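You operate a simulated robot arm through the tools that you are given. There is no shell and no other tool. Be economical: measure what you need, move in short steps, check, and stop when the job is done.

You are at the controls of a simulated robot arm. One attempt, no reset.

Task
Fetch the tape strip from the raised steel shelf and set it on top of the white cartridge there.

Only the result counts: the job must be done as asked and must still hold three seconds after the hand-in. Knocking over, shifting, dropping, spilling or breaking anything else fails it.

Robot
A 6-joint arm with a two-finger parallel gripper, fixed in place. Base frame: the origin is at the foot of the arm, x ahead of it, y to its left, z up; the work surface is at about z = 0. Lengths are in m, angles in degrees, forces in N, time in s.
With the tool pointing down near the work surface it reaches from about 0.16 to 0.42 m from the base axis. Its first joint turns from -66.0 to 66.0 degrees. Payload 1.57 kg.
The tool frame sits at the grasp point between the pads (the TCP): z along the fingers, y along the line on which they close. The tips reach 0.03 m beyond it. Largest opening 0.08 m; finger width 0.017, thickness 0.012; the body of the gripper, 0.04 by 0.082 m, starts 0.08 m behind the TCP.
Orientation is that of the tool frame in the base frame, as a unit quaternion [x, y, z, w]. With the fingers straight down and closing along the base's y, the tool's x points along the base's -x, its y along +y and its z along -z.

Tools
- The arm moves only by the tool nudge_tool. Its argument "steps" is a list of rows, each a list of 7 numbers: the shift along the tool's x, y, z in m, then the turn, a rotation vector about the tool's x, y, z in degrees, then the opening, from 0 (shut) to 1 (fully open). In form: [[dx, dy, dz, ax, ay, az, fingers], ...]. A call has 1 to 8 rows; each row is the pose to reach, as a shift and turn from the pose commanded when the call began, along the tool's axes at that moment. Rows are played at 5 a second. More than 0.05 m and 8.6 degrees between two rows, or a gripper value outside its range, and nothing of the call is played. Where a pose cannot be reached the arm comes as near as it can. A force on the tool above 40 N (or 10 N above the force at the start of the call, whichever is more), or a blocked arm, ends the call early, and 0.2 s more pass. The fingers move at their own pace (about 0.153 m/s each) and stop on an object; they squeeze with about 41 N. The grip force told is the motor's: it shows also when the fingers shut on nothing. Time passes only in rows, and 0.2 s behind the last, so rows that repeat a pose let the fingers close. The reply holds the time, the measured pose of the TCP, the force on the tool along the base axes, the opening and the grip force, in the units named above and with some noise.
- Cameras (640 x 400 px; columns grow to the right, rows downward): "scene" is fixed at [0.0504, -0.3243, 0.4353]; the picture's right is [0.82, -0.57, 0.00], its down [-0.27, -0.38, -0.88] and it looks along [0.51, 0.73, -0.47] (base axes); focal length 353 px, centre (320, 200). "wrist" rides on the gripper at [0.072, -0.007, -0.122] in the tool frame; the picture's right is [0.09, 1.00, 0.00], its down [-0.84, 0.08, -0.54] and it looks along [-0.54, 0.05, 0.84] (tool axes); focal length 238 px, centre (320, 200). There is no depth. A picture from a camera that has moved, and an enlarged one, comes with that camera's place and axes in the base frame and with its lens.
- camera(camera): a new picture of that camera. It takes no simulated time.
- zoom(camera, box): a new picture of the part [left, top, right, bottom] of that camera's present view, enlarged. It takes no simulated time.
- close_job(): hands the job in; it is judged then, once.

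Go step by step. Nothing tells you positions but the pictures and the camera data: compare them with the known pose of the tool, close in by small moves and look again before you grip or let go. The budget is 90 turns and 38 pictures, counting those below and the enlarged ones. Unless the task says otherwise, let go and move clear before handing in, and close with one line.

The tools are called after ">>>" as name(argument=value, ...) on one line, values as JSON. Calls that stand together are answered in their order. nudge_tool: Moves the arm, as the interface text tells. Its arguments: {"type":"object","properties":{"steps":{"type":"array"}},"required":["steps"]} The other tools are called the same way: camera (camera) takes a picture; zoom (camera, box) takes an enlarged picture of a part of a camera's view; close_job () hands the job in.

At the start:

```text
time_s: 0.0
ee_pos: [0.2231, 0.0514, 0.2844]
tool_rot: [-0.001, 1.0, 0.0, 0.0]
ft_force: [-1.0, -0.4, 0.0]
finger_gap: 0.08
grip_force: 0.0
```

scene: 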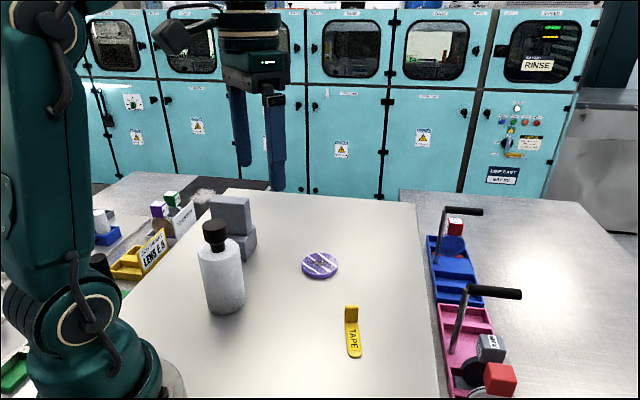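
wrist: 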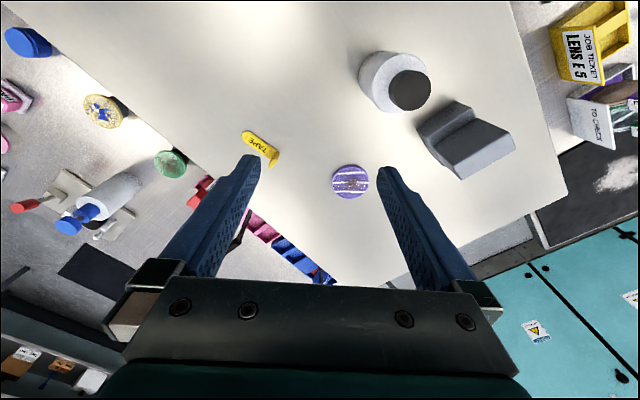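

The picture shows a pale raised surface holding a yellow TAPE strip, a purple disc, a white bottle-like item with a black cap, and a grey block. I'll zoom in to tell the items apart and find the cartridge.

>>> zoom(camera="scene", box=[180, 180, 400, 380])

>>> zoom(camera="wrist", box=[200, 20, 560, 245])

>>> zoom(camera="scene", box=[400, 190, 560, 400])

>>> zoom(camera="scene", box=[0, 170, 220, 400])

```text
2.00 times, centred on (290, 280) of scene
camera zoom: at [0.0504, -0.3243, 0.4353], right [0.82, -0.57, 0.0], down [-0.27, -0.38, -0.88], along [0.51, 0.73, -0.47], focal length 706 px, centre (380, 40)
```

zoom: 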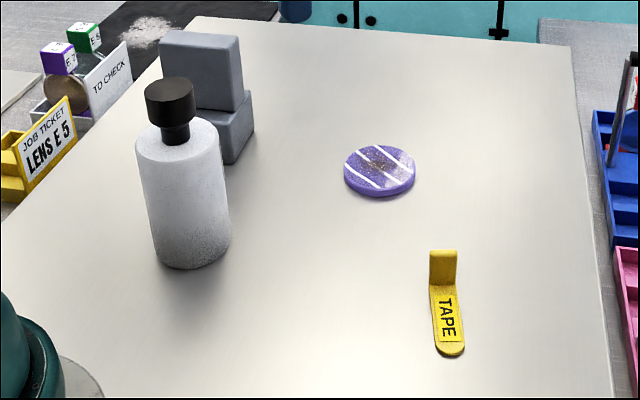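

```text
1.78 times, centred on (380, 132) of wrist
camera zoom: at [0.1509, 0.0466, 0.4058], right [-0.09, 1.0, 0.0], down [0.84, 0.08, 0.54], along [0.54, 0.05, -0.84], focal length 424 px, centre (213, 320)
```

zoom: 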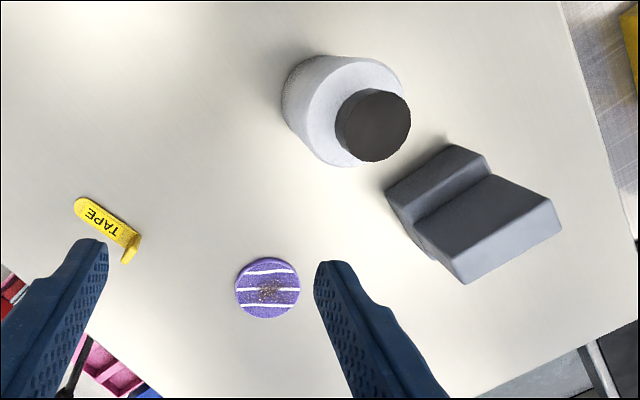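

```text
1.90 times, centred on (480, 295) of scene
camera zoom: at [0.0504, -0.3243, 0.4353], right [0.82, -0.57, 0.0], down [-0.27, -0.38, -0.88], along [0.51, 0.73, -0.47], focal length 672 px, centre (15, 19)
```

zoom: 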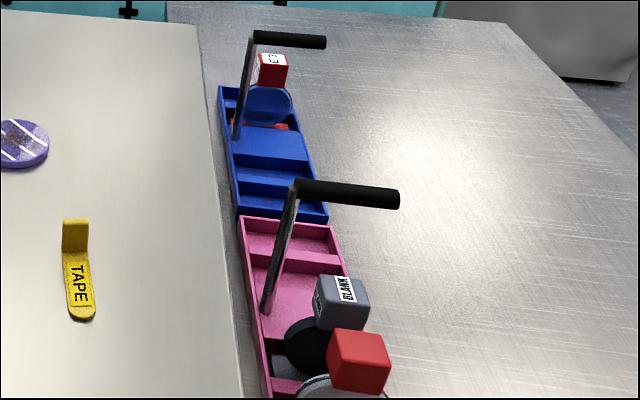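

```text
1.74 times, centred on (110, 285) of scene
camera zoom: at [0.0504, -0.3243, 0.4353], right [0.82, -0.57, 0.0], down [-0.27, -0.38, -0.88], along [0.51, 0.73, -0.47], focal length 614 px, centre (685, 52)
```

zoom: 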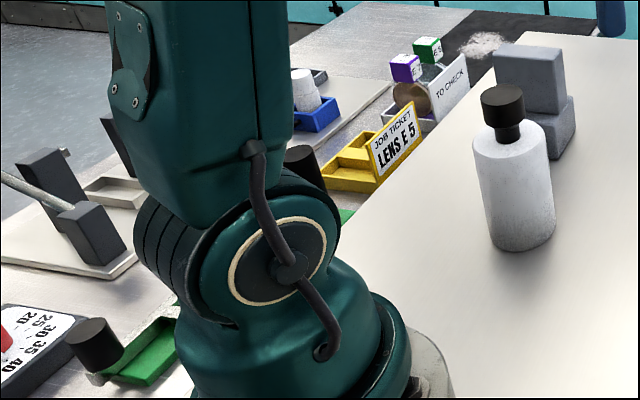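

The tape lies around (0.29..0.323, -0.07..-0.022) on z≈0 with an upright tab at its far end, and the white capped cartridge's top is near (0.178, 0.124, 0.163). I'll move above the tape and turn the closing line across the strip.

>>> nudge_tool(steps=[[-0.011, -0.014, 0.01, 0, 0, -7.7, 1], [-0.022, -0.028, 0.02, 0, 0, -15.4, 1], [-0.033, -0.042, 0.03, 0, 0, -23.1, 1], [-0.044, -0.056, 0.04, 0, 0, -30.8, 1], [-0.055, -0.07, 0.05, 0, 0, -38.5, 1], [-0.066, -0.084, 0.06, 0, 0, -46.2, 1], [-0.077, -0.09, 0.07, 0, 0, -54, 1], [-0.077, -0.09, 0.08, 0, 0, -54, 1]])

>>> camera(camera="wrist")

```text
time_s: 1.8
ee_pos: [0.3027, -0.0387, 0.2042]
tool_rot: [-0.456, 0.89, -0.001, 0.0]
ft_force: [0.5, 0.4, 0.4]
finger_gap: 0.08
grip_force: 0.2
```

```text
31 pictures are left
camera wrist: at [0.2645, -0.0991, 0.3261], right [-0.86, 0.51, 0.0], down [0.43, 0.72, 0.54], along [0.28, 0.47, -0.84], focal length 238 px, centre (320, 200)
```

wrist: 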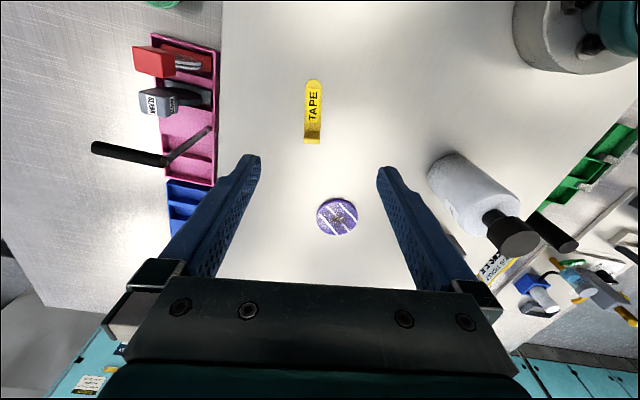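

>>> zoom(camera="wrist", box=[260, 60, 388, 160])

```text
4.00 times, centred on (324, 110) of wrist
camera zoom: at [0.2645, -0.0991, 0.3261], right [-0.86, 0.51, 0.0], down [0.43, 0.72, 0.54], along [0.28, 0.47, -0.84], focal length 953 px, centre (304, 560)
```

zoom: 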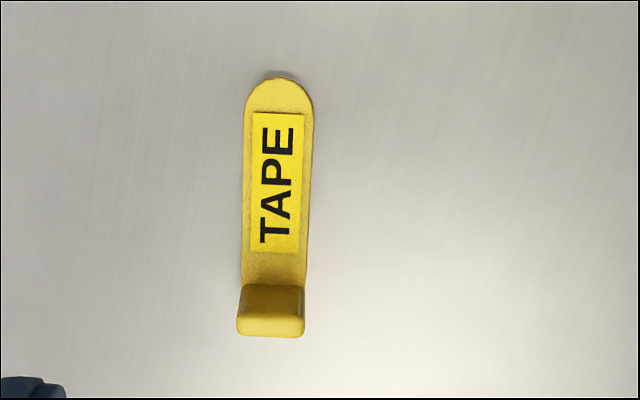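

The strip is about 22 mm wide and the tab stands roughly 35 mm tall at (0.324, -0.020), with the present yaw matching. I'll go over the tab and down partway, then look again.

>>> nudge_tool(steps=[[-0.013, -0.003, 0.03, 0, 0, 0, 1], [-0.027, -0.0063, 0.06, 0, 0, 0, 0.8], [-0.027, -0.0063, 0.09, 0, 0, 0, 0.7], [-0.027, -0.0063, 0.115, 0, 0, 0, 0.7], [-0.027, -0.0063, 0.115, 0, 0, 0, 0.7]])

>>> camera(camera="wrist")

>>> zoom(camera="scene", box=[288, 260, 416, 360])

```text
time_s: 3.0
ee_pos: [0.3229, -0.02, 0.0897]
tool_rot: [-0.454, 0.891, 0.0, 0.0]
ft_force: [0.4, 0.1, -0.4]
finger_gap: 0.0559
grip_force: 0.1
```

```text
29 pictures are left
camera wrist: at [0.2857, -0.0809, 0.2112], right [-0.86, 0.51, 0.0], down [0.43, 0.72, 0.54], along [0.28, 0.47, -0.84], focal length 238 px, centre (320, 200)
```

wrist: 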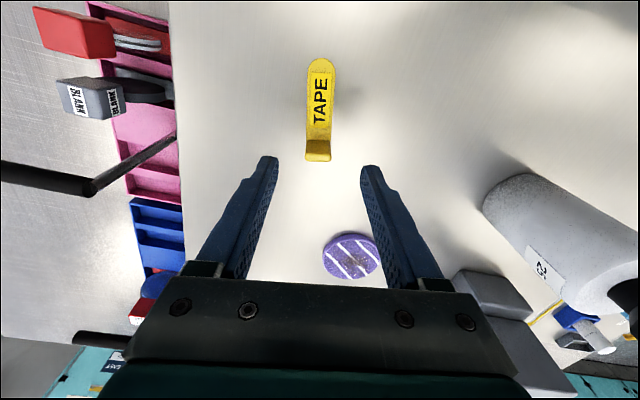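

```text
4.00 times, centred on (352, 310) of scene
camera zoom: at [0.0504, -0.3243, 0.4353], right [0.82, -0.57, 0.0], down [-0.27, -0.38, -0.88], along [0.51, 0.73, -0.47], focal length 1411 px, centre (192, -240)
```

zoom: 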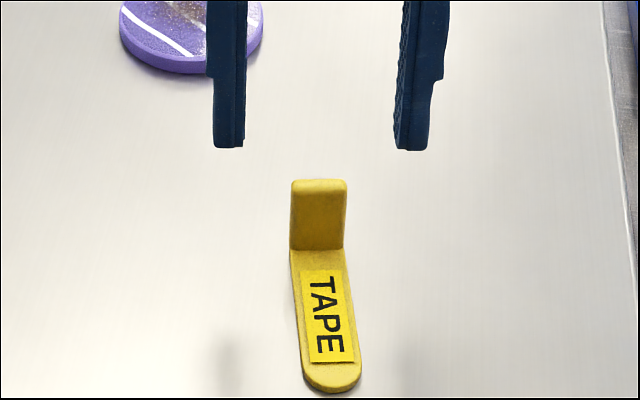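

The tab base reads (0.324, -0.020) again and the fingers straddle it. Going down to tip height about 6 mm, then checking.

>>> nudge_tool(steps=[[0, 0, 0.025, 0, 0, 0, 0.7], [0, 0, 0.045, 0, 0, 0, 0.7], [0, 0, 0.054, 0, 0, 0, 0.6], [0, 0, 0.054, 0, 0, 0, 0.6]])

>>> zoom(camera="wrist", box=[200, 60, 440, 210])

>>> zoom(camera="scene", box=[288, 260, 416, 360])

```text
time_s: 4.0
ee_pos: [0.3211, -0.021, 0.0356]
tool_rot: [-0.454, 0.891, 0.0, 0.0]
ft_force: [0.2, -0.7, -0.2]
finger_gap: 0.048
grip_force: 0.0
```

```text
2.67 times, centred on (320, 135) of wrist
camera zoom: at [0.2842, -0.0816, 0.1567], right [-0.86, 0.51, 0.0], down [0.43, 0.72, 0.54], along [0.28, 0.47, -0.84], focal length 636 px, centre (320, 373)
```

zoom: 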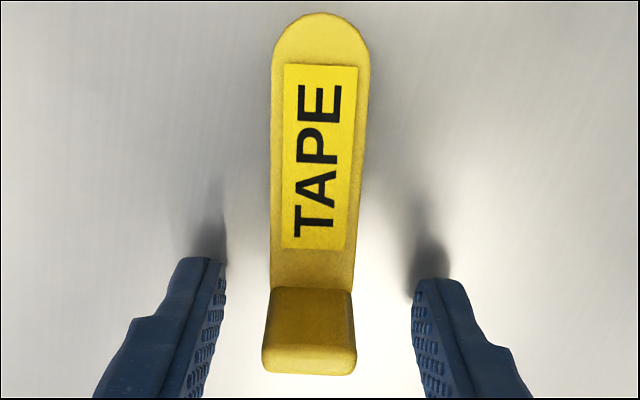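

```text
4.00 times, centred on (352, 310) of scene
camera zoom: at [0.0504, -0.3243, 0.4353], right [0.82, -0.57, 0.0], down [-0.27, -0.38, -0.88], along [0.51, 0.73, -0.47], focal length 1411 px, centre (192, -240)
```

zoom: 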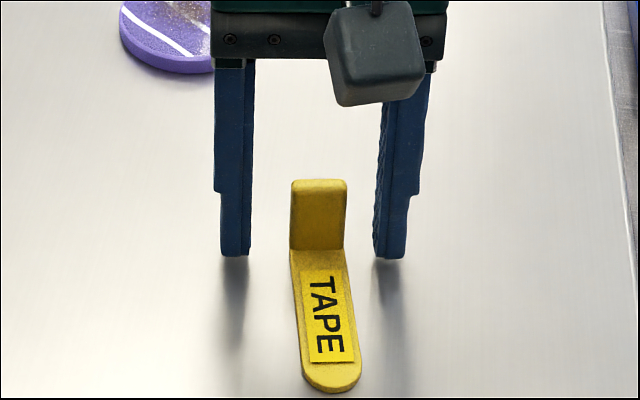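

The tab sits centred between the fingers just above the surface, so I'll close and lift slightly.

>>> nudge_tool(steps=[[0, 0, 0, 0, 0, 0, 0.35], [0, 0, 0, 0, 0, 0, 0.1], [0, 0, 0, 0, 0, 0, 0.1], [0, 0, 0, 0, 0, 0, 0], [0, 0, -0.02, 0, 0, 0, 0], [0, 0, -0.05, 0, 0, 0, 0], [0, 0, -0.05, 0, 0, 0, 0]])

>>> camera(camera="wrist")

>>> zoom(camera="scene", box=[288, 220, 416, 320])

```text
time_s: 5.6
ee_pos: [0.3206, -0.0198, 0.0851]
tool_rot: [-0.454, 0.891, 0.0, 0.0]
ft_force: [-0.8, 0.5, -0.1]
finger_gap: 0.0205
grip_force: 34.6
```

```text
25 pictures are left
camera wrist: at [0.2826, -0.0811, 0.2074], right [-0.86, 0.51, 0.0], down [0.43, 0.72, 0.54], along [0.28, 0.47, -0.84], focal length 238 px, centre (320, 200)
```

wrist: 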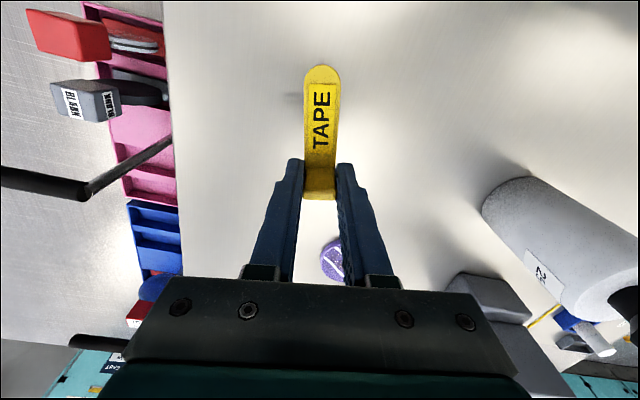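

```text
4.00 times, centred on (352, 270) of scene
camera zoom: at [0.0504, -0.3243, 0.4353], right [0.82, -0.57, 0.0], down [-0.27, -0.38, -0.88], along [0.51, 0.73, -0.47], focal length 1411 px, centre (192, -80)
```

zoom: 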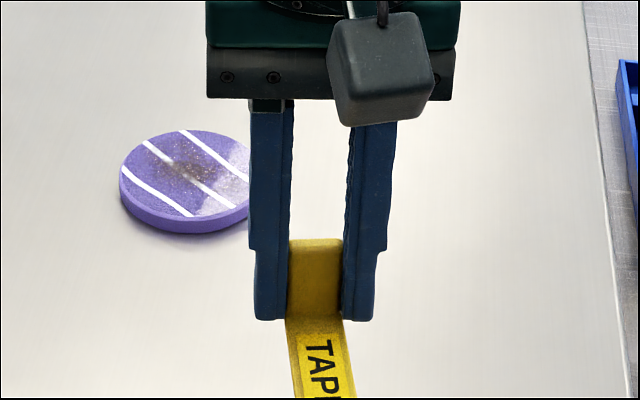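

The tape is gripped (gap 20.5 mm, 35 N) and hangs level. I'll raise it well above the cartridge and carry it over the cap, keeping the same heading.

>>> nudge_tool(steps=[[0, 0, -0.045, 0, 0, 0, 0], [0, 0, -0.09, 0, 0, 0, 0], [0, 0, -0.135, 0, 0, 0, 0], [-0.009, 0.04, -0.165, 0, 0, 0, 0], [-0.019, 0.08, -0.165, 0, 0, 0, 0], [-0.028, 0.12, -0.165, 0, 0, 0, 0], [-0.038, 0.16, -0.165, 0, 0, 0, 0]])

>>> nudge_tool(steps=[[-0.005, 0.02, 0, 0, 0, 0, 0], [-0.009, 0.04, 0, 0, 0, 0, 0], [-0.009, 0.04, 0, 0, 0, 0, 0]])

>>> camera(camera="wrist")

>>> camera(camera="scene")

```text
refused: row 4 steps farther than a row can; nothing moved
```

```text
time_s: 6.4
ee_pos: [0.2931, 0.0114, 0.0833]
tool_rot: [-0.455, 0.891, 0.0, 0.0]
ft_force: [-0.5, -1.2, -0.1]
finger_gap: 0.0203
grip_force: 33.7
```

```text
23 pictures are left
camera wrist: at [0.256, -0.0498, 0.2052], right [-0.86, 0.51, 0.0], down [0.43, 0.72, 0.54], along [0.28, 0.47, -0.84], focal length 238 px, centre (320, 200)
```

wrist: 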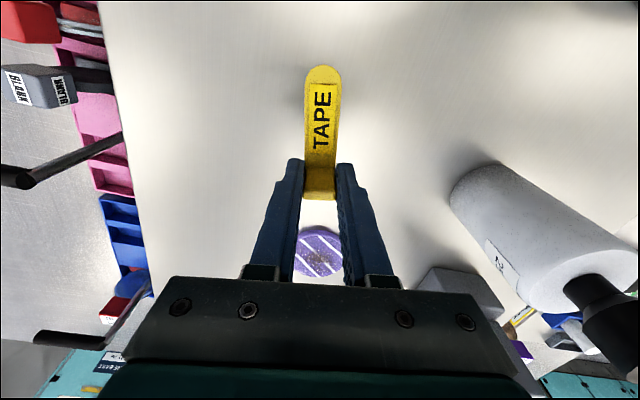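

```text
22 pictures are left
```

scene: 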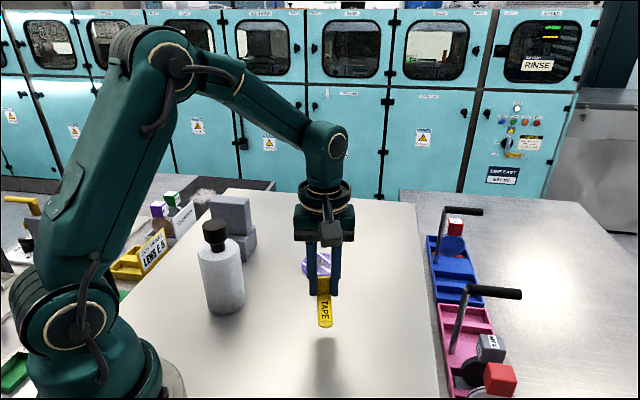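

My carry call was refused, because one row stepped too far, and the follow-up I had sent along with it still played, shifting the tape about 40 mm at low height; nothing was touched. Now I'll lift straight up, one call at a time.

>>> nudge_tool(steps=[[0, 0, -0.04, 0, 0, 0, 0], [0, 0, -0.08, 0, 0, 0, 0], [0, 0, -0.12, 0, 0, 0, 0], [0, 0, -0.16, 0, 0, 0, 0], [0, 0, -0.165, 0, 0, 0, 0]])

```text
time_s: 7.6
ee_pos: [0.2933, 0.012, 0.2487]
tool_rot: [-0.455, 0.891, 0.0, 0.0]
ft_force: [0.5, 0.0, -0.1]
finger_gap: 0.0204
grip_force: 33.8
```

The tape is now at TCP height 0.249, clear of the cap at 0.163. Next I'll carry it level to above the cap.

>>> nudge_tool(steps=[[-0.0075, 0.032, 0, 0, 0, 0, 0], [-0.015, 0.064, 0, 0, 0, 0, 0], [-0.022, 0.095, 0, 0, 0, 0, 0], [-0.03, 0.127, 0, 0, 0, 0, 0], [-0.037, 0.159, 0, 0, 0, 0, 0], [-0.037, 0.159, 0, 0, 0, 0, 0]])

>>> camera(camera="wrist")

>>> zoom(camera="scene", box=[136, 150, 296, 275])

```text
time_s: 9.0
ee_pos: [0.1877, 0.1329, 0.2492]
tool_rot: [-0.455, 0.89, -0.001, 0.0]
ft_force: [-0.6, 0.7, 0.2]
finger_gap: 0.0206
grip_force: 33.7
```

```text
21 pictures are left
camera wrist: at [0.1499, 0.073, 0.3713], right [-0.86, 0.51, 0.0], down [0.43, 0.72, 0.54], along [0.28, 0.47, -0.84], focal length 238 px, centre (320, 200)
```

wrist: 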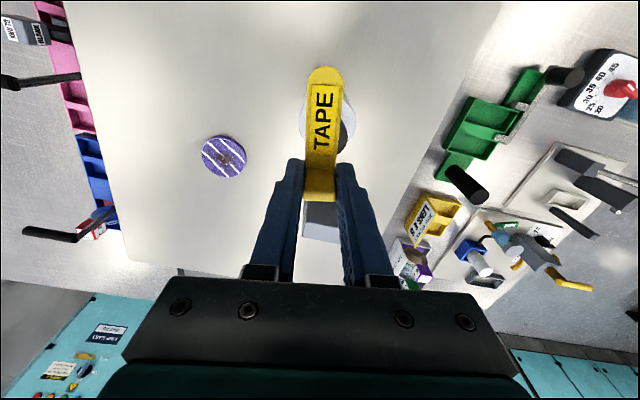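

```text
3.20 times, centred on (216, 212) of scene
camera zoom: at [0.0504, -0.3243, 0.4353], right [0.82, -0.57, 0.0], down [-0.27, -0.38, -0.88], along [0.51, 0.73, -0.47], focal length 1129 px, centre (653, 160)
```

zoom: 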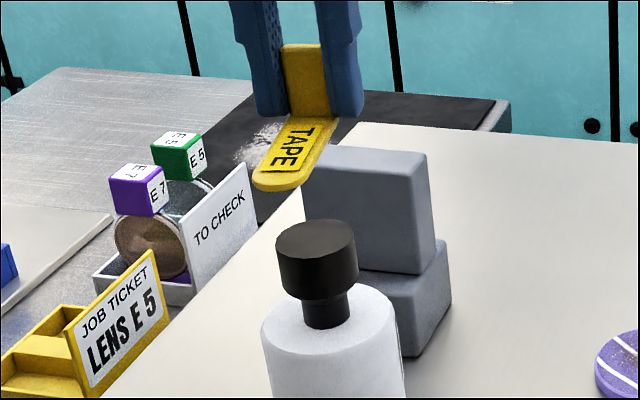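

The tape is held level above the cartridge. I'll zoom to compare it with the cap from the wrist view.

>>> zoom(camera="wrist", box=[256, 60, 400, 210])

```text
2.67 times, centred on (328, 135) of wrist
camera zoom: at [0.1499, 0.073, 0.3713], right [-0.86, 0.51, 0.0], down [0.43, 0.72, 0.54], along [0.28, 0.47, -0.84], focal length 636 px, centre (299, 373)
```

zoom: 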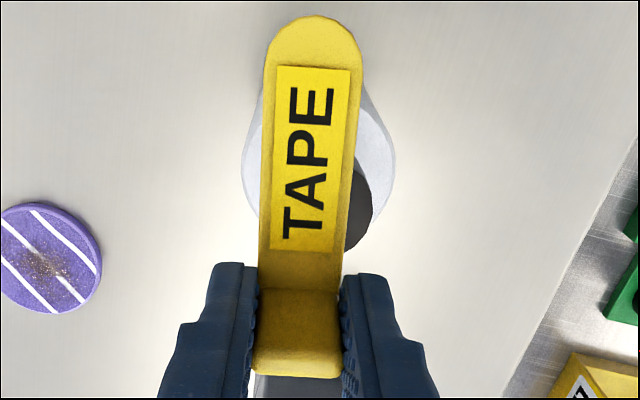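

Re-solving with both views (my first height sum was off), the cap top centre is about (0.1805, 0.138, 0.154) with radius 19 mm. The tape's balance point is about 17 mm off it, so I'll shift and lower partway.

>>> nudge_tool(steps=[[-0.0078, 0.003, 0, 0, 0, 0, 0], [-0.0155, 0.0063, 0, 0, 0, 0, 0], [-0.0155, 0.0063, 0.02, 0, 0, 0, 0], [-0.0155, 0.0063, 0.04, 0, 0, 0, 0], [-0.0155, 0.0063, 0.04, 0, 0, 0, 0]])

>>> zoom(camera="wrist", box=[256, 60, 400, 210])

>>> zoom(camera="scene", box=[150, 175, 278, 275])

```text
time_s: 10.2
ee_pos: [0.191, 0.1516, 0.2093]
tool_rot: [-0.454, 0.891, 0.0, 0.0]
ft_force: [-0.6, -0.6, -1.1]
finger_gap: 0.0204
grip_force: 33.7
```

```text
2.67 times, centred on (328, 135) of wrist
camera zoom: at [0.1547, 0.0901, 0.3309], right [-0.86, 0.51, 0.0], down [0.43, 0.72, 0.54], along [0.28, 0.47, -0.84], focal length 636 px, centre (299, 373)
```

zoom: 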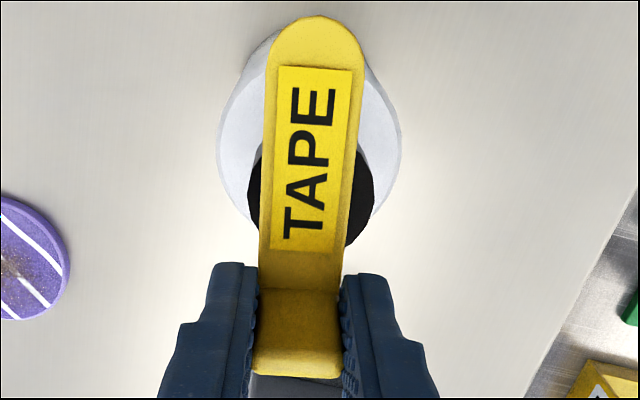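

```text
4.00 times, centred on (214, 225) of scene
camera zoom: at [0.0504, -0.3243, 0.4353], right [0.82, -0.57, 0.0], down [-0.27, -0.38, -0.88], along [0.51, 0.73, -0.47], focal length 1411 px, centre (744, 100)
```

zoom: 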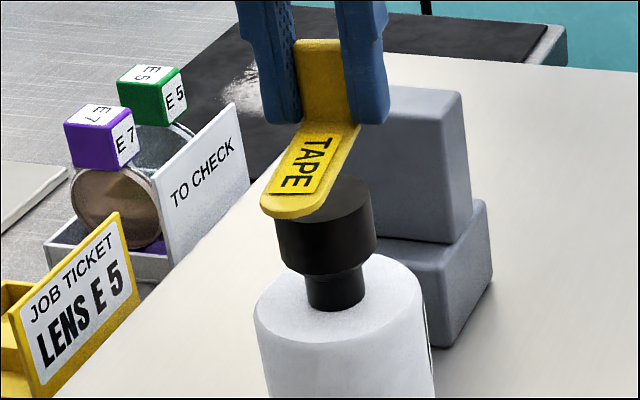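

The balance point now sits over the cap centre (about 1 mm off). I'll lower toward the cap in small steps and watch the force.

>>> nudge_tool(steps=[[0, 0, 0.007, 0, 0, 0, 0], [0, 0, 0.014, 0, 0, 0, 0], [0, 0, 0.014, 0, 0, 0, 0]])

>>> zoom(camera="scene", box=[182, 195, 246, 245])

```text
time_s: 11.0
ee_pos: [0.1923, 0.1503, 0.1943]
tool_rot: [-0.454, 0.891, 0.0, 0.0]
ft_force: [-0.3, -1.2, 1.2]
finger_gap: 0.0205
grip_force: 34.0
```

```text
8.00 times, centred on (214, 220) of scene
camera zoom: at [0.0504, -0.3243, 0.4353], right [0.82, -0.57, 0.0], down [-0.27, -0.38, -0.88], along [0.51, 0.73, -0.47], focal length 2822 px, centre (1168, 40)
```

zoom: 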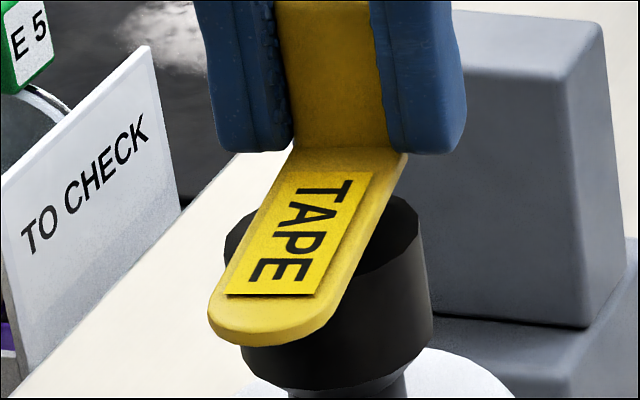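

The tape is about 5 mm above the cap. Continuing down in small steps.

>>> nudge_tool(steps=[[0, 0, 0.0015, 0, 0, 0, 0], [0, 0, 0.003, 0, 0, 0, 0], [0, 0, 0.003, 0, 0, 0, 0]])

>>> zoom(camera="scene", box=[182, 195, 246, 245])

```text
time_s: 11.8
ee_pos: [0.1915, 0.1504, 0.1922]
tool_rot: [-0.455, 0.891, 0.0, 0.0]
ft_force: [-0.1, -0.4, -1.3]
finger_gap: 0.0204
grip_force: 34.0
```

```text
8.00 times, centred on (214, 220) of scene
camera zoom: at [0.0504, -0.3243, 0.4353], right [0.82, -0.57, 0.0], down [-0.27, -0.38, -0.88], along [0.51, 0.73, -0.47], focal length 2822 px, centre (1168, 40)
```

zoom: 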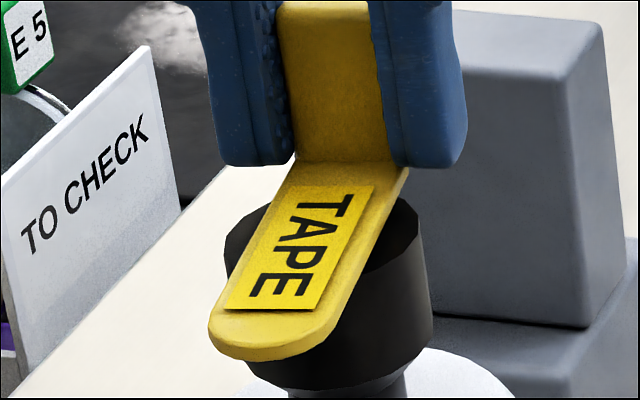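

It is nearly touching; I'll keep stepping 1 mm at a time and watch for a rise in force.

>>> nudge_tool(steps=[[0, 0, 0.001, 0, 0, 0, 0], [0, 0, 0.001, 0, 0, 0, 0]])

>>> nudge_tool(steps=[[0, 0, 0.001, 0, 0, 0, 0], [0, 0, 0.001, 0, 0, 0, 0]])

>>> zoom(camera="scene", box=[182, 195, 246, 245])

```text
time_s: 12.4
ee_pos: [0.191, 0.1499, 0.1917]
tool_rot: [-0.455, 0.891, 0.0, 0.0]
ft_force: [0.0, -0.1, 0.2]
finger_gap: 0.0202
grip_force: 33.4
```

```text
time_s: 13.0
ee_pos: [0.191, 0.1511, 0.1901]
tool_rot: [-0.455, 0.89, 0.0, 0.001]
ft_force: [-0.2, -0.1, -0.2]
finger_gap: 0.0205
grip_force: 34.3
```

```text
8.00 times, centred on (214, 220) of scene
camera zoom: at [0.0504, -0.3243, 0.4353], right [0.82, -0.57, 0.0], down [-0.27, -0.38, -0.88], along [0.51, 0.73, -0.47], focal length 2822 px, centre (1168, 40)
```

zoom: 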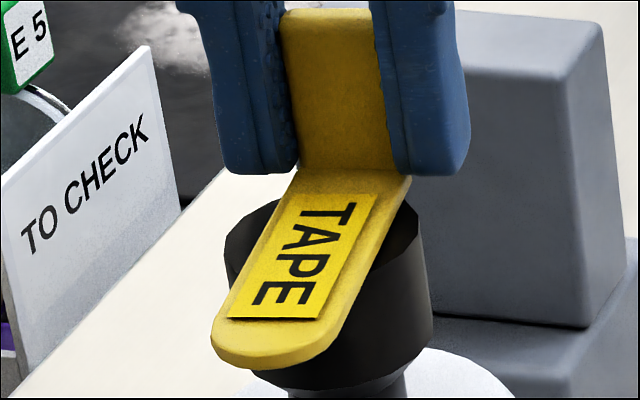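

No contact force yet. Two more 1 mm steps.

>>> nudge_tool(steps=[[0, 0, 0.001, 0, 0, 0, 0], [0, 0, 0.001, 0, 0, 0, 0]])

```text
time_s: 13.6
ee_pos: [0.1911, 0.1508, 0.1891]
tool_rot: [-0.455, 0.891, 0.001, 0.0]
ft_force: [0.1, 0.7, 2.6]
finger_gap: 0.0201
grip_force: 33.8
```

The upward force rose to 2.6 N, which may be first contact. I'll dwell with a half-millimetre step to confirm.

>>> nudge_tool(steps=[[0, 0, 0.0005, 0, 0, 0, 0], [0, 0, 0.0005, 0, 0, 0, 0]])

>>> zoom(camera="scene", box=[182, 195, 246, 245])

>>> zoom(camera="wrist", box=[256, 60, 400, 210])

```text
time_s: 14.2
ee_pos: [0.1916, 0.1504, 0.1887]
tool_rot: [-0.455, 0.89, 0.0, 0.0]
ft_force: [-1.4, -0.5, 10.8]
finger_gap: 0.0203
grip_force: 33.8
```

```text
8.00 times, centred on (214, 220) of scene
camera zoom: at [0.0504, -0.3243, 0.4353], right [0.82, -0.57, 0.0], down [-0.27, -0.38, -0.88], along [0.51, 0.73, -0.47], focal length 2822 px, centre (1168, 40)
```

zoom: 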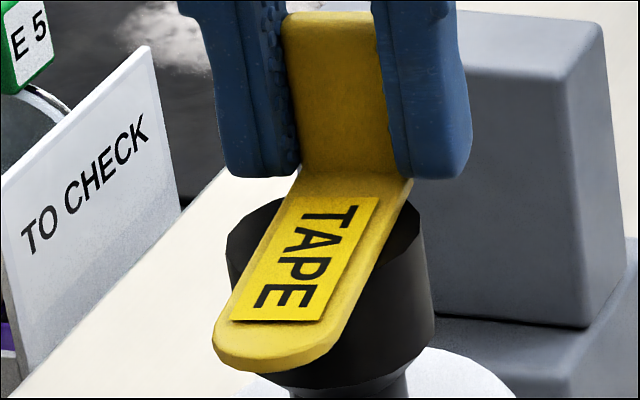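

```text
2.67 times, centred on (328, 135) of wrist
camera zoom: at [0.1544, 0.0896, 0.3115], right [-0.86, 0.51, 0.0], down [0.43, 0.72, 0.54], along [0.28, 0.47, -0.84], focal length 636 px, centre (299, 373)
```

zoom: 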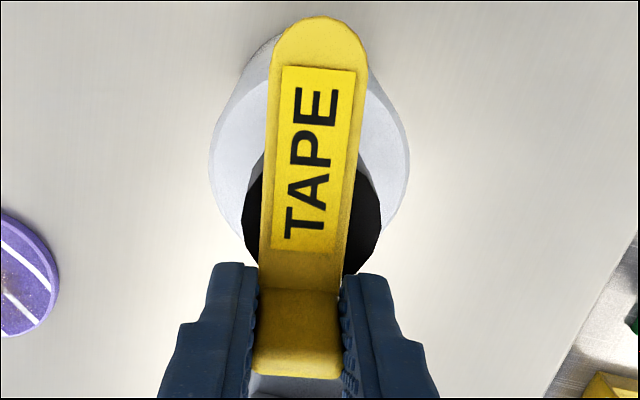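

Contact is confirmed (10.8 N), with the balance point within about 1 mm of the cap centre. I'll ease off the pressure and open the fingers gently.

>>> nudge_tool(steps=[[0, 0, -0.0006, 0, 0, 0, 0], [0, 0, -0.0006, 0, 0, 0, 0]])

```text
time_s: 14.8
ee_pos: [0.1912, 0.1521, 0.1902]
tool_rot: [-0.455, 0.89, 0.0, 0.0]
ft_force: [-0.3, 0.3, -0.8]
finger_gap: 0.0202
grip_force: 33.4
```

>>> nudge_tool(steps=[[0, 0, 0.0003, 0, 0, 0, 0.3], [0, 0, 0.0003, 0, 0, 0, 0.36], [0, 0, 0.0003, 0, 0, 0, 0.45], [0, 0, 0.0003, 0, 0, 0, 0.5]])

>>> zoom(camera="scene", box=[150, 175, 278, 275])

```text
time_s: 15.8
ee_pos: [0.1911, 0.1505, 0.1891]
tool_rot: [-0.455, 0.891, 0.0, 0.0]
ft_force: [-0.8, 0.3, -0.1]
finger_gap: 0.0398
grip_force: 0.1
```

```text
4.00 times, centred on (214, 225) of scene
camera zoom: at [0.0504, -0.3243, 0.4353], right [0.82, -0.57, 0.0], down [-0.27, -0.38, -0.88], along [0.51, 0.73, -0.47], focal length 1411 px, centre (744, 100)
```

zoom: 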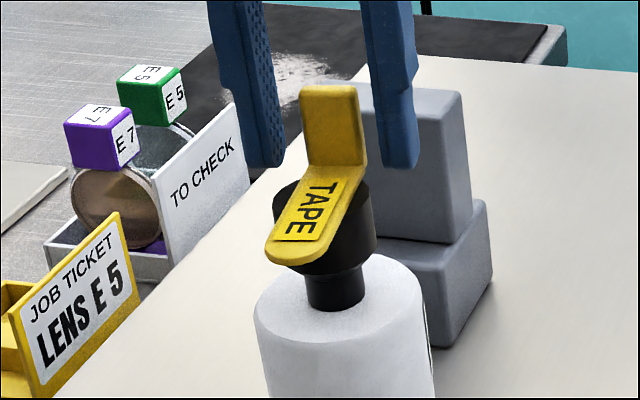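

The tape rests level on the cap and the fingers are clear on both sides. I'll go straight up and away.

>>> nudge_tool(steps=[[0, 0, -0.01, 0, 0, 0, 0.6], [0, 0, -0.03, 0, 0, 0, 0.6], [0, 0, -0.06, 0, 0, 0, 0.6], [0, 0, -0.09, 0, 0, 0, 0.6], [0, 0, -0.09, 0, 0, 0, 0.6], [0, 0, -0.09, 0, 0, 0, 0.6], [0, 0, -0.09, 0, 0, 0, 0.6], [0, 0, -0.09, 0, 0, 0, 0.6]])

>>> camera(camera="scene")

>>> zoom(camera="scene", box=[150, 175, 278, 275])

```text
time_s: 17.6
ee_pos: [0.1924, 0.1502, 0.2806]
tool_rot: [-0.455, 0.89, 0.0, -0.001]
ft_force: [0.1, -0.1, 0.6]
finger_gap: 0.0478
grip_force: 0.1
```

```text
10 pictures are left
```

scene: 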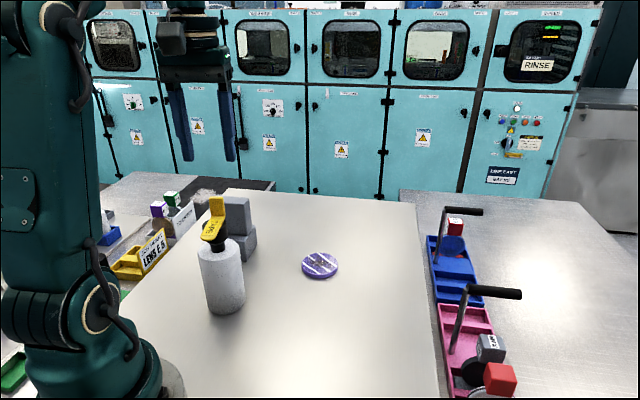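

```text
4.00 times, centred on (214, 225) of scene
camera zoom: at [0.0504, -0.3243, 0.4353], right [0.82, -0.57, 0.0], down [-0.27, -0.38, -0.88], along [0.51, 0.73, -0.47], focal length 1411 px, centre (744, 100)
```

zoom: 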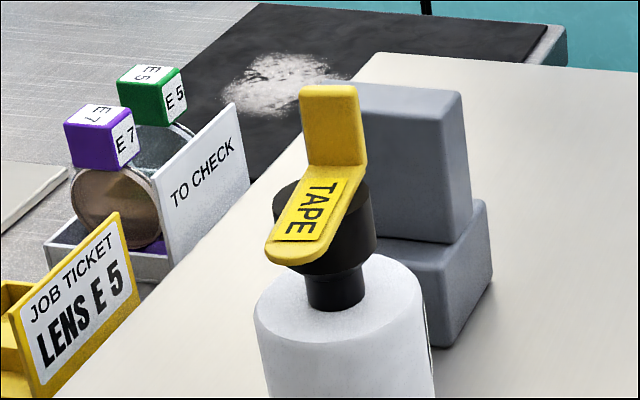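

The tape sits steady and unchanged on the cartridge, the gripper is clear, and nothing else has moved, so I'm handing in.

>>> close_job()

```text
The job is handed in.
```

The tape strip is resting on top of the white cartridge's black cap, the gripper has let go and moved clear, and the job is handed in.
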